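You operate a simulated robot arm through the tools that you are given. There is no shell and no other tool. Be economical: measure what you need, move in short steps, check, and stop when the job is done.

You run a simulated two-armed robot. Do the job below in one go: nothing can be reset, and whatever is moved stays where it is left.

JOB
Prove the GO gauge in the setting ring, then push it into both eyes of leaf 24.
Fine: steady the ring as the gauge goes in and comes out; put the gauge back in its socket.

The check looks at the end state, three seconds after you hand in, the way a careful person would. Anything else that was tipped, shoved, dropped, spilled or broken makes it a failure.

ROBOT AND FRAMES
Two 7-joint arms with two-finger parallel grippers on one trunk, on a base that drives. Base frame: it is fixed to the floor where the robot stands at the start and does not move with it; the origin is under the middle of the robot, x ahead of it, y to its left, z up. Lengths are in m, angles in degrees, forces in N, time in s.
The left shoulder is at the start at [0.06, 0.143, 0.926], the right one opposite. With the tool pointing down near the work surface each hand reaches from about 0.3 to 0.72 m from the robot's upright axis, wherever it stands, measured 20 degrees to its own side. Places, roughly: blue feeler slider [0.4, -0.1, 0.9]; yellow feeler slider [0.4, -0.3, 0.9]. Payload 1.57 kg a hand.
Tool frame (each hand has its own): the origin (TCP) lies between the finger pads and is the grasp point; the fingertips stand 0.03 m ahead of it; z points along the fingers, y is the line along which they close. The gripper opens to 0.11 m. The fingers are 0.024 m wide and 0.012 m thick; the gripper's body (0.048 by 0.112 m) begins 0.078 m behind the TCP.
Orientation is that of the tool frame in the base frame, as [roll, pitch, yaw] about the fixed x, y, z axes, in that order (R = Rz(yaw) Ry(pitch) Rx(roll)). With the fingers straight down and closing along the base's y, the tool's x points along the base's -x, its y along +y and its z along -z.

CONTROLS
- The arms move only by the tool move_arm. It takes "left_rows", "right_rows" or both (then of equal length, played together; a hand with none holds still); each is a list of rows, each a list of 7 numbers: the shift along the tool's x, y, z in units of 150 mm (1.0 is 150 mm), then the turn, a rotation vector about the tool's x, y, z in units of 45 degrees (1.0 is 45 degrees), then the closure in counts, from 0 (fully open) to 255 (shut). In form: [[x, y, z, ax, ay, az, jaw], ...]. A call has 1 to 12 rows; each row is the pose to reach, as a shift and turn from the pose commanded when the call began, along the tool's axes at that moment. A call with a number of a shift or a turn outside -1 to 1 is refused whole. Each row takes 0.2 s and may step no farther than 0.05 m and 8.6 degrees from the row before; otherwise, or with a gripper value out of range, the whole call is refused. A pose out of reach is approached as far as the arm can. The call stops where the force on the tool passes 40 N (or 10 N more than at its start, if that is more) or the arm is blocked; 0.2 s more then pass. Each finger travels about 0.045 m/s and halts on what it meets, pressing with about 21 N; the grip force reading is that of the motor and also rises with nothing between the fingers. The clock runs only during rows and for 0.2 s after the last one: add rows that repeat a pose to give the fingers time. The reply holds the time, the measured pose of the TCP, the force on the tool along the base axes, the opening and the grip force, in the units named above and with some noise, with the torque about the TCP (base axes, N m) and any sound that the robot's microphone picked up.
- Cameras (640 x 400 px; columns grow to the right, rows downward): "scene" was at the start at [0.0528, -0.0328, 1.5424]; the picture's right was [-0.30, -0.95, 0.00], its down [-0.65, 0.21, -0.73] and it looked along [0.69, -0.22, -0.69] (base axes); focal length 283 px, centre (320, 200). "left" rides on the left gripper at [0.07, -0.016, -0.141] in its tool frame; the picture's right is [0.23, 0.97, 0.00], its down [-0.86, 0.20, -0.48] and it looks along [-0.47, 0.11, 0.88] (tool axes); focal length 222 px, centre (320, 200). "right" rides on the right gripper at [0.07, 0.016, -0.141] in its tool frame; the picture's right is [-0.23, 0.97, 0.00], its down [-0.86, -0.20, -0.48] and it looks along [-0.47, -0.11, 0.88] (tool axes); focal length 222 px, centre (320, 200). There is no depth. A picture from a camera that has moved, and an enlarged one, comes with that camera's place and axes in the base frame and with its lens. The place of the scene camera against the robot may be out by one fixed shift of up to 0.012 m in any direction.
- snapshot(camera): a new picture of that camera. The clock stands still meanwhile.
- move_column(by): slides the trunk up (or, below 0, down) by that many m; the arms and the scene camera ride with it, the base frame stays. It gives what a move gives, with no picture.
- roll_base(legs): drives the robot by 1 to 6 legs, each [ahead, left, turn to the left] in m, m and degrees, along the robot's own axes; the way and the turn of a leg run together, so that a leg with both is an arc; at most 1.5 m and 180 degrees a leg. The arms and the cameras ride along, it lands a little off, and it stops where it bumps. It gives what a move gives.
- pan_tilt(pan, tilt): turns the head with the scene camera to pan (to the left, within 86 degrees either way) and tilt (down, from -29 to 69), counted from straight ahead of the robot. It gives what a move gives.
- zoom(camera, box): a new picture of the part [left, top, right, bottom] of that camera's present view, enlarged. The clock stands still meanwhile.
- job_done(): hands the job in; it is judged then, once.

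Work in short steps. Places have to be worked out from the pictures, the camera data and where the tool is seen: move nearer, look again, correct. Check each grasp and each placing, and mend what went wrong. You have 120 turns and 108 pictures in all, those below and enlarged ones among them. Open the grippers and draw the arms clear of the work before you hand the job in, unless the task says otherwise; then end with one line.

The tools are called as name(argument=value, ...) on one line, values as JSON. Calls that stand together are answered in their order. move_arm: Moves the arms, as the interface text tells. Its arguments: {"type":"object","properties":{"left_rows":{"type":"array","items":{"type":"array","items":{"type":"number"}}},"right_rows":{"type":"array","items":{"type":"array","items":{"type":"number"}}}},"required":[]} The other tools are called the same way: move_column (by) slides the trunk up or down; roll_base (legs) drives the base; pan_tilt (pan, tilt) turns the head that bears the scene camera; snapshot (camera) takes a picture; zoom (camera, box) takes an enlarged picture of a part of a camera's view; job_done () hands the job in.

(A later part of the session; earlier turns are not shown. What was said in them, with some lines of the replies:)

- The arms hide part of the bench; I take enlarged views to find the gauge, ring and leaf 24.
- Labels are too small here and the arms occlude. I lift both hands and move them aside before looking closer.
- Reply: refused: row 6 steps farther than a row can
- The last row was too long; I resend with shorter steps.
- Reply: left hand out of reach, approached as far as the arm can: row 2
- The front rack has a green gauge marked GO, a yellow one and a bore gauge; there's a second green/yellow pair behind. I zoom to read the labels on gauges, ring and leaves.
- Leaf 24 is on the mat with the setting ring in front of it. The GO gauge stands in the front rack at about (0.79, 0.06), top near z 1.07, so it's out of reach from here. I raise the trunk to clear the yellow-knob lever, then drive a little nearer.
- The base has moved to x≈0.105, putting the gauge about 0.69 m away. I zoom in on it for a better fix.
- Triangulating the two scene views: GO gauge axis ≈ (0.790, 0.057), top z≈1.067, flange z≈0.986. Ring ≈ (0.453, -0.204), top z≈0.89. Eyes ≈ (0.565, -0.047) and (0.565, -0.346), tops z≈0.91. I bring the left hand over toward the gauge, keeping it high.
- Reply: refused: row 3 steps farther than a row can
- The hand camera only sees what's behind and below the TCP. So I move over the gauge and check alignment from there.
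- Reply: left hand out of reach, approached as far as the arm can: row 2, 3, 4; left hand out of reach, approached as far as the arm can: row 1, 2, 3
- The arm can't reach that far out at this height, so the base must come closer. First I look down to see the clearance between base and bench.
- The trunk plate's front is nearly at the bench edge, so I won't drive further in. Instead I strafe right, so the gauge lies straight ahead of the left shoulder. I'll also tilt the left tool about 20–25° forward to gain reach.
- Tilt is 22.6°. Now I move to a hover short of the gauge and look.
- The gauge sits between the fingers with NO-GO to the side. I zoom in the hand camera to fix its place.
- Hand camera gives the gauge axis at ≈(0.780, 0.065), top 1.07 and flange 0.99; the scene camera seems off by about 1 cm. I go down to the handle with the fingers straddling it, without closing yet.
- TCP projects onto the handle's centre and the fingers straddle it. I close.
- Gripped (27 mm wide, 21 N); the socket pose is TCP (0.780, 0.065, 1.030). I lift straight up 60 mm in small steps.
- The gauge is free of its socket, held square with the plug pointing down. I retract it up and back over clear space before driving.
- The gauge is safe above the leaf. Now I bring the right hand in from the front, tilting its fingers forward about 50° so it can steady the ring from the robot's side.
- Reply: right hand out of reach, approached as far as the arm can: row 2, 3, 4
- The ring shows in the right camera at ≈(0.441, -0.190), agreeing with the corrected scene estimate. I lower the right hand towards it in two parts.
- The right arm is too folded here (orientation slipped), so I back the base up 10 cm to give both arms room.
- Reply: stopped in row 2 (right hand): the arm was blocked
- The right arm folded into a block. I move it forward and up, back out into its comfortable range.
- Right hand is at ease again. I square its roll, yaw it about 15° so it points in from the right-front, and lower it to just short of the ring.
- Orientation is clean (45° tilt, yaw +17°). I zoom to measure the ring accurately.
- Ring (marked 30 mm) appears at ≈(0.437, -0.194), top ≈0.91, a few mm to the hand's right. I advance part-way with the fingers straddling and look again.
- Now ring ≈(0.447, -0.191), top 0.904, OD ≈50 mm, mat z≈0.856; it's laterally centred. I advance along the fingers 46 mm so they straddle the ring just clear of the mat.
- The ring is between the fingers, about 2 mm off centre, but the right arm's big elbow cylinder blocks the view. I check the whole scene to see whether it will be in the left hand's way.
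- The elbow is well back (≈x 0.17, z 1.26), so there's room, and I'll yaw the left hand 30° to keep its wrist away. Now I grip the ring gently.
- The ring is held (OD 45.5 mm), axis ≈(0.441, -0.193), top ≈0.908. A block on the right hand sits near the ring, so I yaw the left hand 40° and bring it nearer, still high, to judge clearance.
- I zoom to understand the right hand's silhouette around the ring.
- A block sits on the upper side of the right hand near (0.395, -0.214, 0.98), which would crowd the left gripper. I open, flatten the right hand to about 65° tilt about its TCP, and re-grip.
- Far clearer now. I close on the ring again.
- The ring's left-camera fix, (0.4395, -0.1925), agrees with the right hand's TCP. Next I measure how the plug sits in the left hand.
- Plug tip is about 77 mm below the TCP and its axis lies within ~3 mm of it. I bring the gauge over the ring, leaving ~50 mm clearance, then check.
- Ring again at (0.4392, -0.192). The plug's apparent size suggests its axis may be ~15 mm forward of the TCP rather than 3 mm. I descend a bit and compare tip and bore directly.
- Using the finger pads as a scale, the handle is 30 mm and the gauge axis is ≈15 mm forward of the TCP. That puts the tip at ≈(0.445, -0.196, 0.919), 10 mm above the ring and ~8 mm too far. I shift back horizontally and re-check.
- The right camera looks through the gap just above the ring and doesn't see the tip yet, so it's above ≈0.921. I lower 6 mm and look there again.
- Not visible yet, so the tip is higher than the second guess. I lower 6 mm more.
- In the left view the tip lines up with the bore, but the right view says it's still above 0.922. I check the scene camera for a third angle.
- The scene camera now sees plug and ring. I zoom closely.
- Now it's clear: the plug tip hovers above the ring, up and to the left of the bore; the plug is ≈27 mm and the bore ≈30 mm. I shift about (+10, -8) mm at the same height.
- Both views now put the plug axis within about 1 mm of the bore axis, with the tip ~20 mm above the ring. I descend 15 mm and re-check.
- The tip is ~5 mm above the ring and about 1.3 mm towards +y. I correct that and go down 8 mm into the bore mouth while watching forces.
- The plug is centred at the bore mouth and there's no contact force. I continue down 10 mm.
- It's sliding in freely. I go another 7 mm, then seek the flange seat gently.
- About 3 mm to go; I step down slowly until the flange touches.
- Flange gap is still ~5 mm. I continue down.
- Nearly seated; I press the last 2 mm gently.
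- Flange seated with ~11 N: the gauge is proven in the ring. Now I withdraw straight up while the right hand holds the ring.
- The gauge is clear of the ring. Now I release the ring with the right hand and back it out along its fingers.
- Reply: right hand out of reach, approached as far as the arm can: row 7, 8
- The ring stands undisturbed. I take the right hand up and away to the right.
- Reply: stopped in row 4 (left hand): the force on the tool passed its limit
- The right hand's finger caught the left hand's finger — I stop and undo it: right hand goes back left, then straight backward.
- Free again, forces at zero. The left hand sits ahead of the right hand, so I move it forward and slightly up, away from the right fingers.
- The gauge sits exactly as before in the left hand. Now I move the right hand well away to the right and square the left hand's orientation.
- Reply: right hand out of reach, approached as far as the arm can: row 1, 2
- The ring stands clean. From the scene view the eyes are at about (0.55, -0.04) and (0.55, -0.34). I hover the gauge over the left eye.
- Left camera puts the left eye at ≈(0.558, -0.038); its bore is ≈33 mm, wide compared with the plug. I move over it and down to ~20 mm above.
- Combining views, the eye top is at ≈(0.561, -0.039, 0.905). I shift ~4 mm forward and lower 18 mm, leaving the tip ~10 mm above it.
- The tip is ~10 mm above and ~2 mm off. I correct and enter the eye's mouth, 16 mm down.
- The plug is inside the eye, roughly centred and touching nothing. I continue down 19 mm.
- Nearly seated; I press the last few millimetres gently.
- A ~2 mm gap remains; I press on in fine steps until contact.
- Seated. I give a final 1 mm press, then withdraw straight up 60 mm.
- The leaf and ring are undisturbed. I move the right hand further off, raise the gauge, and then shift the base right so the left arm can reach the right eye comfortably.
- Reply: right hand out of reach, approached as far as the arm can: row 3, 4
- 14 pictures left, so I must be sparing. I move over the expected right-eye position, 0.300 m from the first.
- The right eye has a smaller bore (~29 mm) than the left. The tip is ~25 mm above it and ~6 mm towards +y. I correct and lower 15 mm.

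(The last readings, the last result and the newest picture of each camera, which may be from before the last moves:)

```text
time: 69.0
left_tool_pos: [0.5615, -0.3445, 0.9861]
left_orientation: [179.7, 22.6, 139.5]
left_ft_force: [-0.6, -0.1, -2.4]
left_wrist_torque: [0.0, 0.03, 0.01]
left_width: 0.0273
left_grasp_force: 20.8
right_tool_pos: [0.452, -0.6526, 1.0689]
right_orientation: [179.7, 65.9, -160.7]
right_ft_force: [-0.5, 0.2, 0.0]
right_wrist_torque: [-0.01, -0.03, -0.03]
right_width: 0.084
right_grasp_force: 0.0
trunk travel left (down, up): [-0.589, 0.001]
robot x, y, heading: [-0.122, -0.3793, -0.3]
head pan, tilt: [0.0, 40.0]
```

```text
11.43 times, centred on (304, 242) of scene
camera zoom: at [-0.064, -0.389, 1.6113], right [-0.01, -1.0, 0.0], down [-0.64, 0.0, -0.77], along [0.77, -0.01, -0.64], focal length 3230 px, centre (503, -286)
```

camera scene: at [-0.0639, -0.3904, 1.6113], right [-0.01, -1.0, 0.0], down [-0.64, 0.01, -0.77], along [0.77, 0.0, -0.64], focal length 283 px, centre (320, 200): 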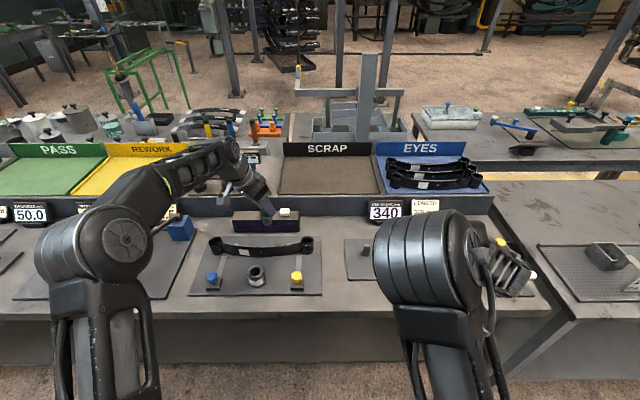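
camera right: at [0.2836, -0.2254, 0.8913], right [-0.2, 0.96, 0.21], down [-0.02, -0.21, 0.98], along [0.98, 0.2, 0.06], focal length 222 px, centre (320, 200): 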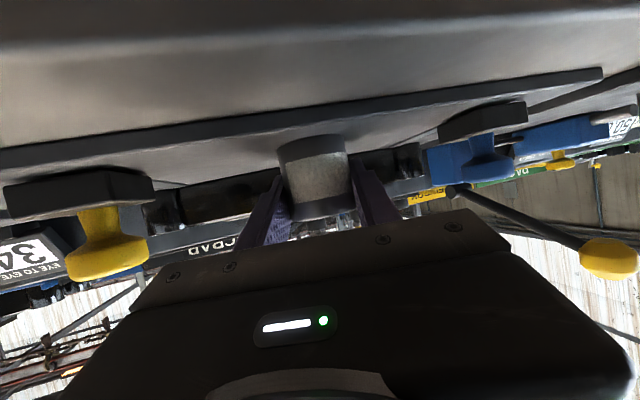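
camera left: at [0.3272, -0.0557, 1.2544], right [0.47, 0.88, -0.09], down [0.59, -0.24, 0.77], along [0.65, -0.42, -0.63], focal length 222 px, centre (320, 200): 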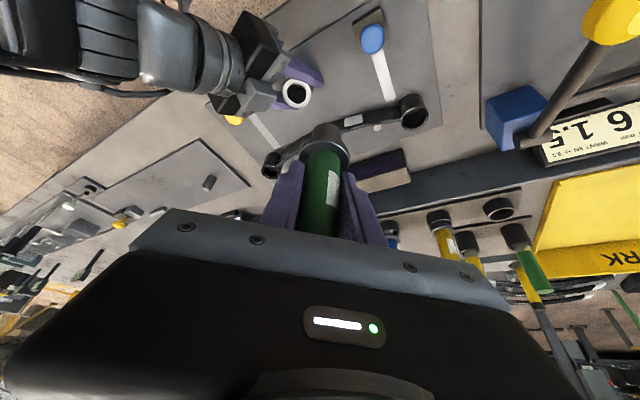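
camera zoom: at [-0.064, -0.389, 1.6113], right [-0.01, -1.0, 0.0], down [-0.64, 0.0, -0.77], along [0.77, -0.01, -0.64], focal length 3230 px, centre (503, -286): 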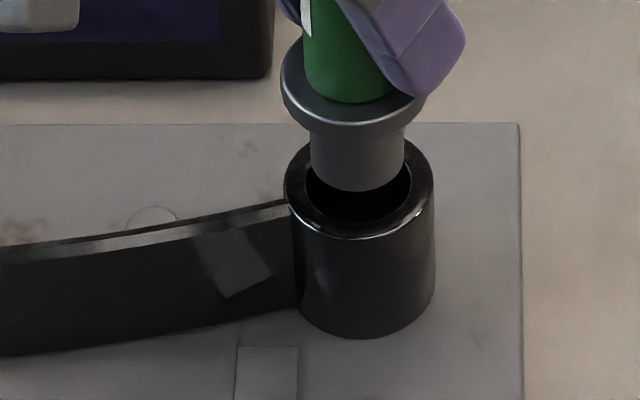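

Centred to within about 1 mm, tip ~10 mm above. I enter the mouth by a few millimetres and check forces.

move_arm(left_rows=[[0.005, 0, -0.002, 0, 0, 0, 255], [0.02, 0, 0.038, 0, 0, 0, 255], [0.03, 0, 0.058, 0, 0, 0, 255], [0.038, 0, 0.078, 0, 0, 0, 255], [0.038, 0, 0.078, 0, 0, 0, 255]])

zoom(camera="scene", box=[276, 225, 332, 260])

```text
time: 70.2
left_tool_pos: [0.561, -0.3446, 0.974]
left_orientation: [179.8, 22.5, 139.4]
left_ft_force: [0.8, 0.7, -2.7]
left_wrist_torque: [0.0, -0.05, -0.01]
left_width: 0.0276
left_grasp_force: 20.3
right_tool_pos: [0.4515, -0.6515, 1.0691]
right_orientation: [179.8, 65.9, -160.7]
right_ft_force: [0.1, 0.1, 0.3]
right_wrist_torque: [0.03, 0.01, 0.05]
right_width: 0.0843
right_grasp_force: 0.0
trunk travel left (down, up): [-0.589, 0.001]
robot x, y, heading: [-0.1226, -0.3864, -0.8]
head pan, tilt: [0.0, 40.0]
```

```text
11.43 times, centred on (304, 242) of scene
camera zoom: at [-0.0638, -0.389, 1.6113], right [-0.01, -1.0, 0.0], down [-0.64, 0.0, -0.77], along [0.77, -0.01, -0.64], focal length 3230 px, centre (503, -286)
```

zoom: 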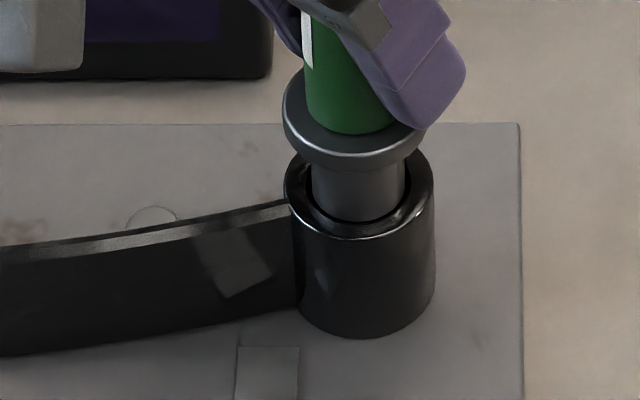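

Perfectly lined up at the mouth. I descend 12 mm watching the force only.

move_arm(left_rows=[[0.006, 0, 0.0145, 0, 0, 0, 255], [0.0123, 0, 0.0296, 0, 0, 0, 255], [0.0184, 0, 0.0443, 0, 0, 0, 255], [0.0246, 0, 0.0591, 0, 0, 0, 255], [0.0307, 0, 0.0739, 0, 0, 0, 255], [0.0307, 0, 0.0739, 0, 0, 0, 255]])

```text
time: 71.6
left_tool_pos: [0.5619, -0.3439, 0.9614]
left_orientation: [179.8, 22.5, 139.4]
left_ft_force: [3.0, -0.6, -2.1]
left_wrist_torque: [-0.08, -0.15, -0.01]
left_width: 0.0271
left_grasp_force: 20.5
right_tool_pos: [0.451, -0.6518, 1.0682]
right_orientation: [179.9, 65.9, -160.7]
right_ft_force: [0.1, 0.1, 0.7]
right_wrist_torque: [-0.01, -0.02, 0.0]
right_width: 0.0841
right_grasp_force: 0.1
trunk travel left (down, up): [-0.589, 0.001]
robot x, y, heading: [-0.1276, -0.3801, -0.3]
head pan, tilt: [0.0, 40.0]
```

A slight side force (+3 N in x) shows light wall contact. I ease 0.8 mm in +x and go on down 10 mm.

move_arm(left_rows=[[-0.0038, 0.0035, 0.0016, 0, 0, 0, 255], [0.0026, 0.0035, 0.017, 0, 0, 0, 255], [0.009, 0.0035, 0.0324, 0, 0, 0, 255], [0.0154, 0.0035, 0.0478, 0, 0, 0, 255], [0.0218, 0.0035, 0.0632, 0, 0, 0, 255], [0.0218, 0.0035, 0.0632, 0, 0, 0, 255]])

```text
time: 73.0
left_tool_pos: [0.5628, -0.3425, 0.9519]
left_orientation: [180.0, 22.4, 139.4]
left_ft_force: [0.5, 0.5, -3.1]
left_wrist_torque: [0.04, -0.01, 0.04]
left_width: 0.0272
left_grasp_force: 20.8
right_tool_pos: [0.4517, -0.6524, 1.0691]
right_orientation: [179.7, 65.8, -160.7]
right_ft_force: [-0.3, 0.1, -0.4]
right_wrist_torque: [-0.01, 0.01, -0.04]
right_width: 0.0843
right_grasp_force: 0.0
trunk travel left (down, up): [-0.589, 0.001]
robot x, y, heading: [-0.1256, -0.3784, -0.3]
head pan, tilt: [0.0, 40.0]
```

Free again. I seat the last ~6 mm in fine steps, down to the z where the first eye seated (~0.946).

move_arm(left_rows=[[0.0031, 0, 0.0074, 0, 0, 0, 255], [0.0061, 0, 0.0148, 0, 0, 0, 255], [0.0092, 0, 0.0222, 0, 0, 0, 255], [0.0123, 0, 0.0296, 0, 0, 0, 255], [0.0153, 0, 0.0369, 0, 0, 0, 255], [0.0153, 0, 0.0369, 0, 0, 0, 255]])

zoom(camera="scene", box=[276, 225, 332, 260])

```text
time: 74.4
left_tool_pos: [0.5624, -0.3425, 0.9454]
left_orientation: [179.8, 22.5, 139.4]
left_ft_force: [0.2, 0.7, -2.9]
left_wrist_torque: [-0.01, 0.01, 0.01]
left_width: 0.0274
left_grasp_force: 21.4
right_tool_pos: [0.4522, -0.6516, 1.0688]
right_orientation: [179.7, 65.9, -160.7]
right_ft_force: [-0.1, 1.3, 0.0]
right_wrist_torque: [0.0, 0.03, 0.03]
right_width: 0.084
right_grasp_force: 0.1
trunk travel left (down, up): [-0.589, 0.001]
robot x, y, heading: [-0.1227, -0.3795, -0.4]
head pan, tilt: [0.0, 40.0]
```

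```text
11.43 times, centred on (304, 242) of scene
camera zoom: at [-0.0639, -0.389, 1.6113], right [-0.01, -1.0, 0.0], down [-0.64, 0.0, -0.77], along [0.77, -0.01, -0.64], focal length 3230 px, centre (503, -286)
```

zoom: 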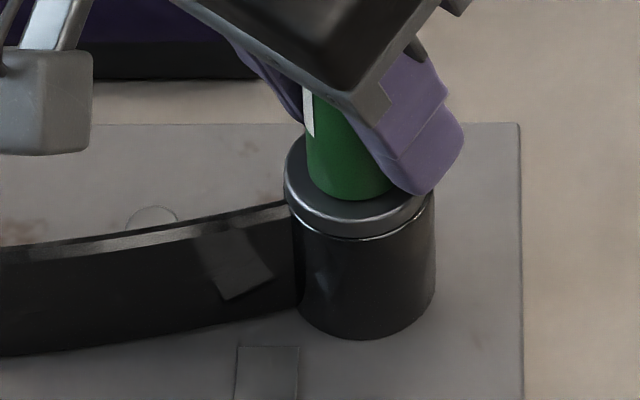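

Seated in the right eye too. Final 1 mm press, then I withdraw straight up.

move_arm(left_rows=[[0.0026, 0, 0.0062, 0, 0, 0, 255], [0.0026, 0, 0.0062, 0, 0, 0, 255], [-0.0128, 0, -0.0308, 0, 0, 0, 255], [-0.0384, 0, -0.0924, 0, 0, 0, 255], [-0.064, 0, -0.154, 0, 0, 0, 255], [-0.0895, 0, -0.2155, 0, 0, 0, 255], [-0.115, 0, -0.277, 0, 0, 0, 255], [-0.17, 0, -0.409, 0, 0, 0, 255], [-0.243, 0, -0.585, 0, 0, 0, 255], [-0.294, 0, -0.708, 0, 0, 0, 255], [-0.294, 0, -0.708, 0, 0, 0, 255]])

```text
time: 76.8
left_tool_pos: [0.5628, -0.3438, 1.061]
left_orientation: [179.9, 22.5, 139.4]
left_ft_force: [0.3, 0.2, -2.2]
left_wrist_torque: [0.02, 0.03, -0.02]
left_width: 0.0274
left_grasp_force: 20.9
right_tool_pos: [0.4516, -0.652, 1.0691]
right_orientation: [179.8, 65.9, -160.7]
right_ft_force: [0.3, 0.1, -0.1]
right_wrist_torque: [-0.01, 0.03, 0.0]
right_width: 0.0842
right_grasp_force: 0.1
trunk travel left (down, up): [-0.589, 0.001]
robot x, y, heading: [-0.1264, -0.3816, -0.2]
head pan, tilt: [0.0, 40.0]
```

Both eyes done. I now retract the gauge high, turn the hand back to face forward, and tuck in the right hand, ready to drive back to the rack.

move_arm(left_rows=[[0.16, -0.022, -0.16, 0, 0, 0, 255], [0.325, -0.045, -0.325, -0.068, 0, -0.164, 255], [0.49, -0.067, -0.49, -0.137, 0, -0.328, 255], [0.655, -0.09, -0.655, -0.205, 0, -0.492, 255], [0.82, -0.112, -0.82, -0.274, 0, -0.656, 255], [0.985, -0.135, -0.987, -0.342, 0, -0.82, 255], [0.985, -0.135, -0.987, -0.342, 0, -0.82, 255]], right_rows=[[0.07, 0, -0.14, 0, 0, 0, 60], [0.13, 0, -0.29, 0, 0, 0, 60], [0.2, 0, -0.44, 0, 0, 0, 60], [0.27, 0, -0.58, 0, 0, 0, 60], [0.33, 0, -0.73, 0, 0, 0, 60], [0.33, 0, -0.73, 0, 0, 0, 60], [0.33, 0, -0.73, 0, 0, 0, 60]])

```text
time: 78.4
left_tool_pos: [0.402, -0.2344, 1.143]
left_orientation: [179.7, 22.6, 179.4]
left_ft_force: [-1.0, -0.4, -2.2]
left_wrist_torque: [-0.03, 0.01, 0.0]
left_width: 0.0274
left_grasp_force: 20.9
right_tool_pos: [0.3388, -0.6926, 1.0679]
right_orientation: [179.7, 65.9, -160.8]
right_ft_force: [0.7, 0.0, -0.3]
right_wrist_torque: [0.03, 0.01, 0.05]
right_width: 0.0844
right_grasp_force: 0.1
trunk travel left (down, up): [-0.589, 0.001]
robot x, y, heading: [-0.1226, -0.3814, -0.5]
head pan, tilt: [0.0, 40.0]
```

Forward first (over the leaf), then left, to keep clear of the lever's yellow knob.

roll_base(legs=[[0.22, 0, 0.4], [0, 0.3, 0]])

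```text
time: 81.7
left_tool_pos: [0.6231, 0.0676, 1.1422]
left_orientation: [179.9, 22.6, 179.9]
left_ft_force: [0.3, 0.3, -3.6]
left_wrist_torque: [-0.02, 0.02, -0.02]
left_width: 0.0271
left_grasp_force: 20.6
right_tool_pos: [0.5633, -0.3915, 1.0689]
right_orientation: [179.8, 65.9, -160.2]
right_ft_force: [0.5, 0.5, 0.2]
right_wrist_torque: [-0.03, 0.0, -0.03]
right_width: 0.0843
right_grasp_force: 0.1
trunk travel left (down, up): [-0.589, 0.001]
robot x, y, heading: [0.0986, -0.0828, -0.0]
head pan, tilt: [0.0, 40.0]
```

Back at the rack. I bring the gauge over its socket along the earlier retreat path, stopping ~35 mm above.

move_arm(left_rows=[[-0.208, -0.003, 0.18, 0, 0, 0, 255], [-0.416, -0.007, 0.361, 0, 0, 0, 255], [-0.625, -0.01, 0.541, 0, 0, 0, 255], [-0.833, -0.0133, 0.722, 0, 0, 0, 255], [-0.833, -0.0133, 0.722, 0, 0, 0, 255]])

zoom(camera="left", box=[200, 60, 440, 210])

zoom(camera="scene", box=[250, 170, 330, 220])

```text
time: 82.9
left_tool_pos: [0.7785, 0.0652, 1.0904]
left_orientation: [179.8, 22.6, 179.9]
left_ft_force: [0.6, -0.1, -3.4]
left_wrist_torque: [0.01, 0.0, 0.0]
left_width: 0.0273
left_grasp_force: 21.2
right_tool_pos: [0.5619, -0.393, 1.0689]
right_orientation: [179.9, 65.8, -160.1]
right_ft_force: [0.3, -0.2, 0.0]
right_wrist_torque: [0.03, -0.01, 0.01]
right_width: 0.0841
right_grasp_force: 0.0
trunk travel left (down, up): [-0.589, 0.001]
robot x, y, heading: [0.1012, -0.086, 0.2]
head pan, tilt: [0.0, 40.0]
```

```text
2.67 times, centred on (320, 135) of left
camera zoom: at [0.6598, 0.0491, 1.1936], right [-0.21, 0.97, -0.08], down [0.61, 0.2, 0.77], along [0.77, 0.11, -0.63], focal length 592 px, centre (320, 373)
```

zoom: 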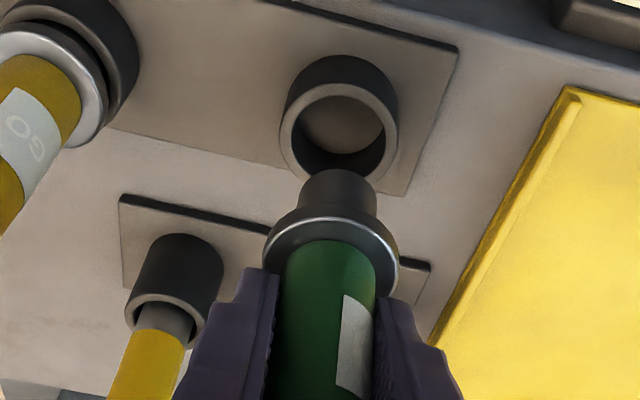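

```text
8.00 times, centred on (290, 195) of scene
camera zoom: at [0.1565, -0.0924, 1.6113], right [0.0, -1.0, 0.0], down [-0.64, 0.0, -0.77], along [0.77, 0.0, -0.64], focal length 2261 px, centre (560, 240)
```

zoom: 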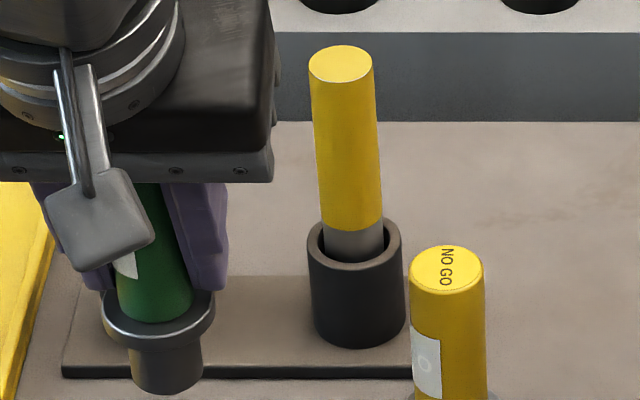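

The view matches the moment of lifting almost exactly. I nudge +1.5 mm in x and lower 45 mm straight down, watching forces.

move_arm(left_rows=[[-0.009, 0, 0.004, 0, 0, 0, 255], [0.016, 0, 0.066, 0, 0, 0, 255], [0.042, 0, 0.127, 0, 0, 0, 255], [0.061, 0, 0.173, 0, 0, 0, 255], [0.08, 0, 0.219, 0, 0, 0, 255], [0.0935, 0, 0.25, 0, 0, 0, 255], [0.106, 0, 0.281, 0, 0, 0, 255], [0.106, 0, 0.281, 0, 0, 0, 255]])

zoom(camera="left", box=[220, 70, 420, 195])

```text
time: 84.7
left_tool_pos: [0.7798, 0.0653, 1.0476]
left_orientation: [179.8, 22.7, 180.0]
left_ft_force: [-1.2, 0.2, -2.5]
left_wrist_torque: [0.0, 0.03, 0.0]
left_width: 0.0269
left_grasp_force: 21.1
right_tool_pos: [0.5628, -0.392, 1.0682]
right_orientation: [179.9, 65.9, -160.3]
right_ft_force: [0.7, 1.0, -0.8]
right_wrist_torque: [-0.01, 0.01, -0.01]
right_width: 0.0843
right_grasp_force: 0.0
trunk travel left (down, up): [-0.589, 0.001]
robot x, y, heading: [0.0955, -0.0829, 0.0]
head pan, tilt: [0.0, 40.0]
```

```text
3.20 times, centred on (320, 132) of left
camera zoom: at [0.661, 0.0494, 1.149], right [-0.21, 0.97, -0.08], down [0.61, 0.2, 0.77], along [0.77, 0.11, -0.63], focal length 711 px, centre (320, 416)
```

zoom: 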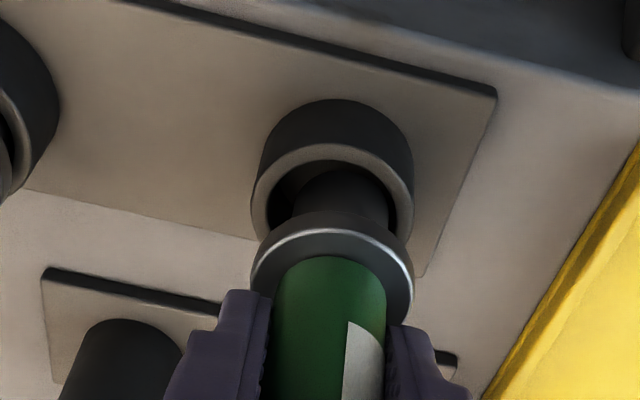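

The plug is inside the socket without contact. I lower 16 mm more.

move_arm(left_rows=[[0.0102, 0, 0.0246, 0, 0, 0, 255], [0.0205, 0, 0.0492, 0, 0, 0, 255], [0.0307, 0, 0.0739, 0, 0, 0, 255], [0.0358, 0, 0.0862, 0, 0, 0, 255], [0.041, 0, 0.0985, 0, 0, 0, 255], [0.041, 0, 0.0985, 0, 0, 0, 255]])

```text
time: 86.1
left_tool_pos: [0.7808, 0.0658, 1.0302]
left_orientation: [179.9, 22.6, 179.9]
left_ft_force: [-0.7, 1.7, 1.5]
left_wrist_torque: [0.02, -0.01, 0.01]
left_width: 0.0273
left_grasp_force: 20.9
right_tool_pos: [0.5626, -0.3914, 1.0685]
right_orientation: [179.8, 65.9, -160.2]
right_ft_force: [0.0, -0.2, 0.0]
right_wrist_torque: [0.01, 0.0, -0.03]
right_width: 0.0843
right_grasp_force: 0.0
trunk travel left (down, up): [-0.589, 0.001]
robot x, y, heading: [0.0984, -0.0838, -0.1]
head pan, tilt: [0.0, 40.0]
```

Contact at the original height (1.030): it's seated. I open the fingers to 60 mm and check.

move_arm(left_rows=[[0, 0, 0, 0, 0, 0, 170], [0, 0, 0, 0, 0, 0, 140], [0, 0, 0, 0, 0, 0, 116], [0, 0, 0, 0, 0, 0, 116]])

zoom(camera="left", box=[220, 110, 420, 235])

```text
time: 87.1
left_tool_pos: [0.7819, 0.0646, 1.029]
left_orientation: [179.9, 22.6, 180.0]
left_ft_force: [0.7, 0.8, 0.1]
left_wrist_torque: [-0.01, 0.0, 0.0]
left_width: 0.0599
left_grasp_force: 0.0
right_tool_pos: [0.5634, -0.392, 1.0689]
right_orientation: [179.9, 65.9, -160.3]
right_ft_force: [0.0, 0.2, -0.5]
right_wrist_torque: [0.0, -0.04, 0.01]
right_width: 0.0846
right_grasp_force: 0.2
trunk travel left (down, up): [-0.589, 0.001]
robot x, y, heading: [0.0968, -0.0839, -0.0]
head pan, tilt: [0.0, 40.0]
```

```text
3.20 times, centred on (320, 172) of left
camera zoom: at [0.662, 0.0489, 1.1328], right [-0.21, 0.97, -0.08], down [0.61, 0.2, 0.77], along [0.77, 0.11, -0.63], focal length 711 px, centre (320, 288)
```

zoom: 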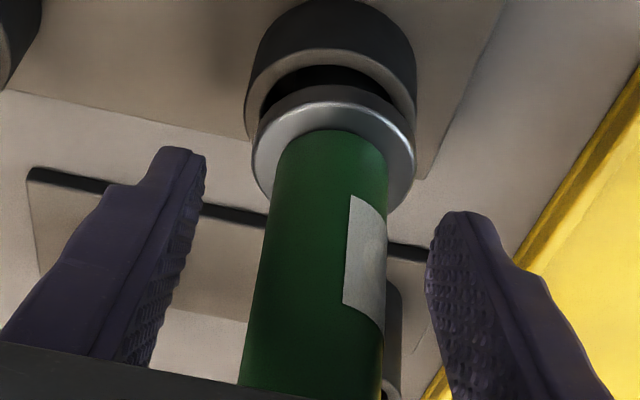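

The gauge stands upright in its socket as it did at the start. I back the left hand out along the approach path, then away from the rack.

move_arm(left_rows=[[0.087, 0, -0.26, 0, 0, 0, 116], [0.175, 0, -0.52, 0, 0, 0, 116], [0.262, 0, -0.778, 0, 0, 0, 116], [0.5, 0, -0.9, 0, 0, 0, 116], [0.75, 0, -0.98, 0, 0, 0, 116], [0.75, 0, -0.98, 0, 0, 0, 116]])

zoom(camera="scene", box=[250, 130, 390, 220])

```text
time: 88.5
left_tool_pos: [0.6216, 0.0645, 1.1254]
left_orientation: [179.8, 22.5, 179.9]
left_ft_force: [0.6, 0.5, 0.2]
left_wrist_torque: [0.02, 0.0, -0.01]
left_width: 0.0602
left_grasp_force: 0.0
right_tool_pos: [0.5618, -0.3924, 1.0684]
right_orientation: [179.6, 65.9, -160.4]
right_ft_force: [-0.3, 0.7, 0.1]
right_wrist_torque: [0.06, 0.01, -0.04]
right_width: 0.0841
right_grasp_force: 0.0
trunk travel left (down, up): [-0.589, 0.001]
robot x, y, heading: [0.0959, -0.0839, 0.2]
head pan, tilt: [0.0, 40.0]
```

```text
4.44 times, centred on (320, 175) of scene
camera zoom: at [0.1579, -0.0927, 1.6113], right [0.0, -1.0, 0.0], down [-0.64, 0.0, -0.77], along [0.77, 0.0, -0.64], focal length 1256 px, centre (320, 311)
```

zoom: 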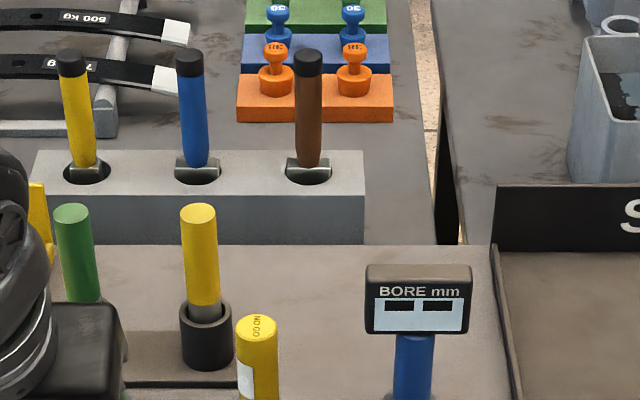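

Now I back the base off so both open hands are clear of the work, then take a last look.

roll_base(legs=[[-0.2, 0, 0]])

snapshot(camera="scene")

```text
time: 90.1
left_tool_pos: [0.4199, 0.0664, 1.1254]
left_orientation: [179.8, 22.8, -179.9]
left_ft_force: [-0.2, -0.2, -0.8]
left_wrist_torque: [-0.01, -0.01, -0.02]
left_width: 0.0598
left_grasp_force: 0.1
right_tool_pos: [0.362, -0.3907, 1.0689]
right_orientation: [179.8, 65.9, -159.9]
right_ft_force: [-0.2, -0.3, 0.8]
right_wrist_torque: [-0.03, 0.02, -0.01]
right_width: 0.0842
right_grasp_force: 0.0
trunk travel left (down, up): [-0.589, 0.001]
robot x, y, heading: [-0.1047, -0.0876, 0.4]
head pan, tilt: [0.0, 40.0]
```

```text
2 pictures are left
camera scene: at [-0.0446, -0.0932, 1.6114], right [0.01, -1.0, 0.0], down [-0.64, 0.0, -0.77], along [0.77, 0.0, -0.64], focal length 283 px, centre (320, 200)
```

scene: 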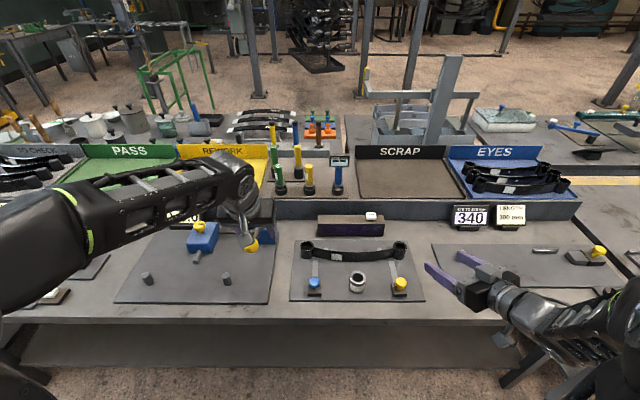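

Everything stands in place and the GO gauge is in its socket. I back off a little further to be well clear, then hand in.

roll_base(legs=[[-0.2, 0, 0]])

zoom(camera="scene", box=[220, 110, 440, 260])

```text
time: 91.7
left_tool_pos: [0.2223, 0.065, 1.1252]
left_orientation: [179.7, 22.7, -179.8]
left_ft_force: [-0.5, 0.0, 0.2]
left_wrist_torque: [0.0, -0.05, -0.02]
left_width: 0.0599
left_grasp_force: 0.0
right_tool_pos: [0.1638, -0.3929, 1.0688]
right_orientation: [179.8, 65.9, -160.0]
right_ft_force: [-0.3, -0.5, 0.0]
right_wrist_torque: [-0.03, -0.02, -0.04]
right_width: 0.0843
right_grasp_force: 0.2
trunk travel left (down, up): [-0.589, 0.001]
robot x, y, heading: [-0.2965, -0.0853, 0.5]
head pan, tilt: [0.0, 40.0]
```

```text
2.67 times, centred on (330, 185) of scene
camera zoom: at [-0.2432, -0.0942, 1.6114], right [0.01, -1.0, 0.0], down [-0.64, 0.0, -0.77], along [0.77, 0.0, -0.64], focal length 754 px, centre (293, 240)
```

zoom: 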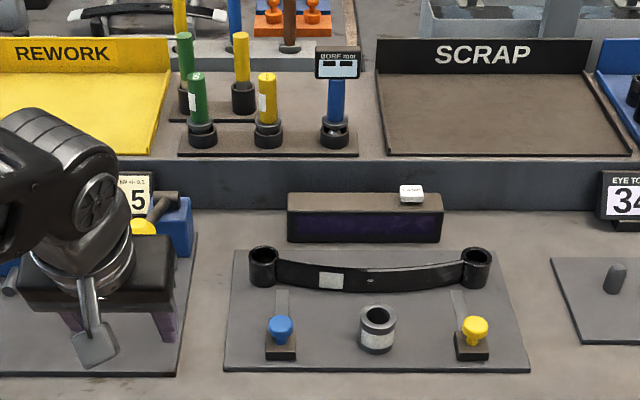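

Gauge, ring and leaf all stand as they should and both hands are open and clear; I hand in.

job_done()

```text
The job is handed in.
```

I proved the GO gauge in the setting ring, with the right hand steadying the ring as the gauge went in and out, then pushed it fully into both eyes of leaf 24 and put it back in its socket. While I was moving the right hand off the ring, its finger bumped the left hand holding the gauge. I backed it off, and the gauge, ring and leaf looked undisturbed afterwards.
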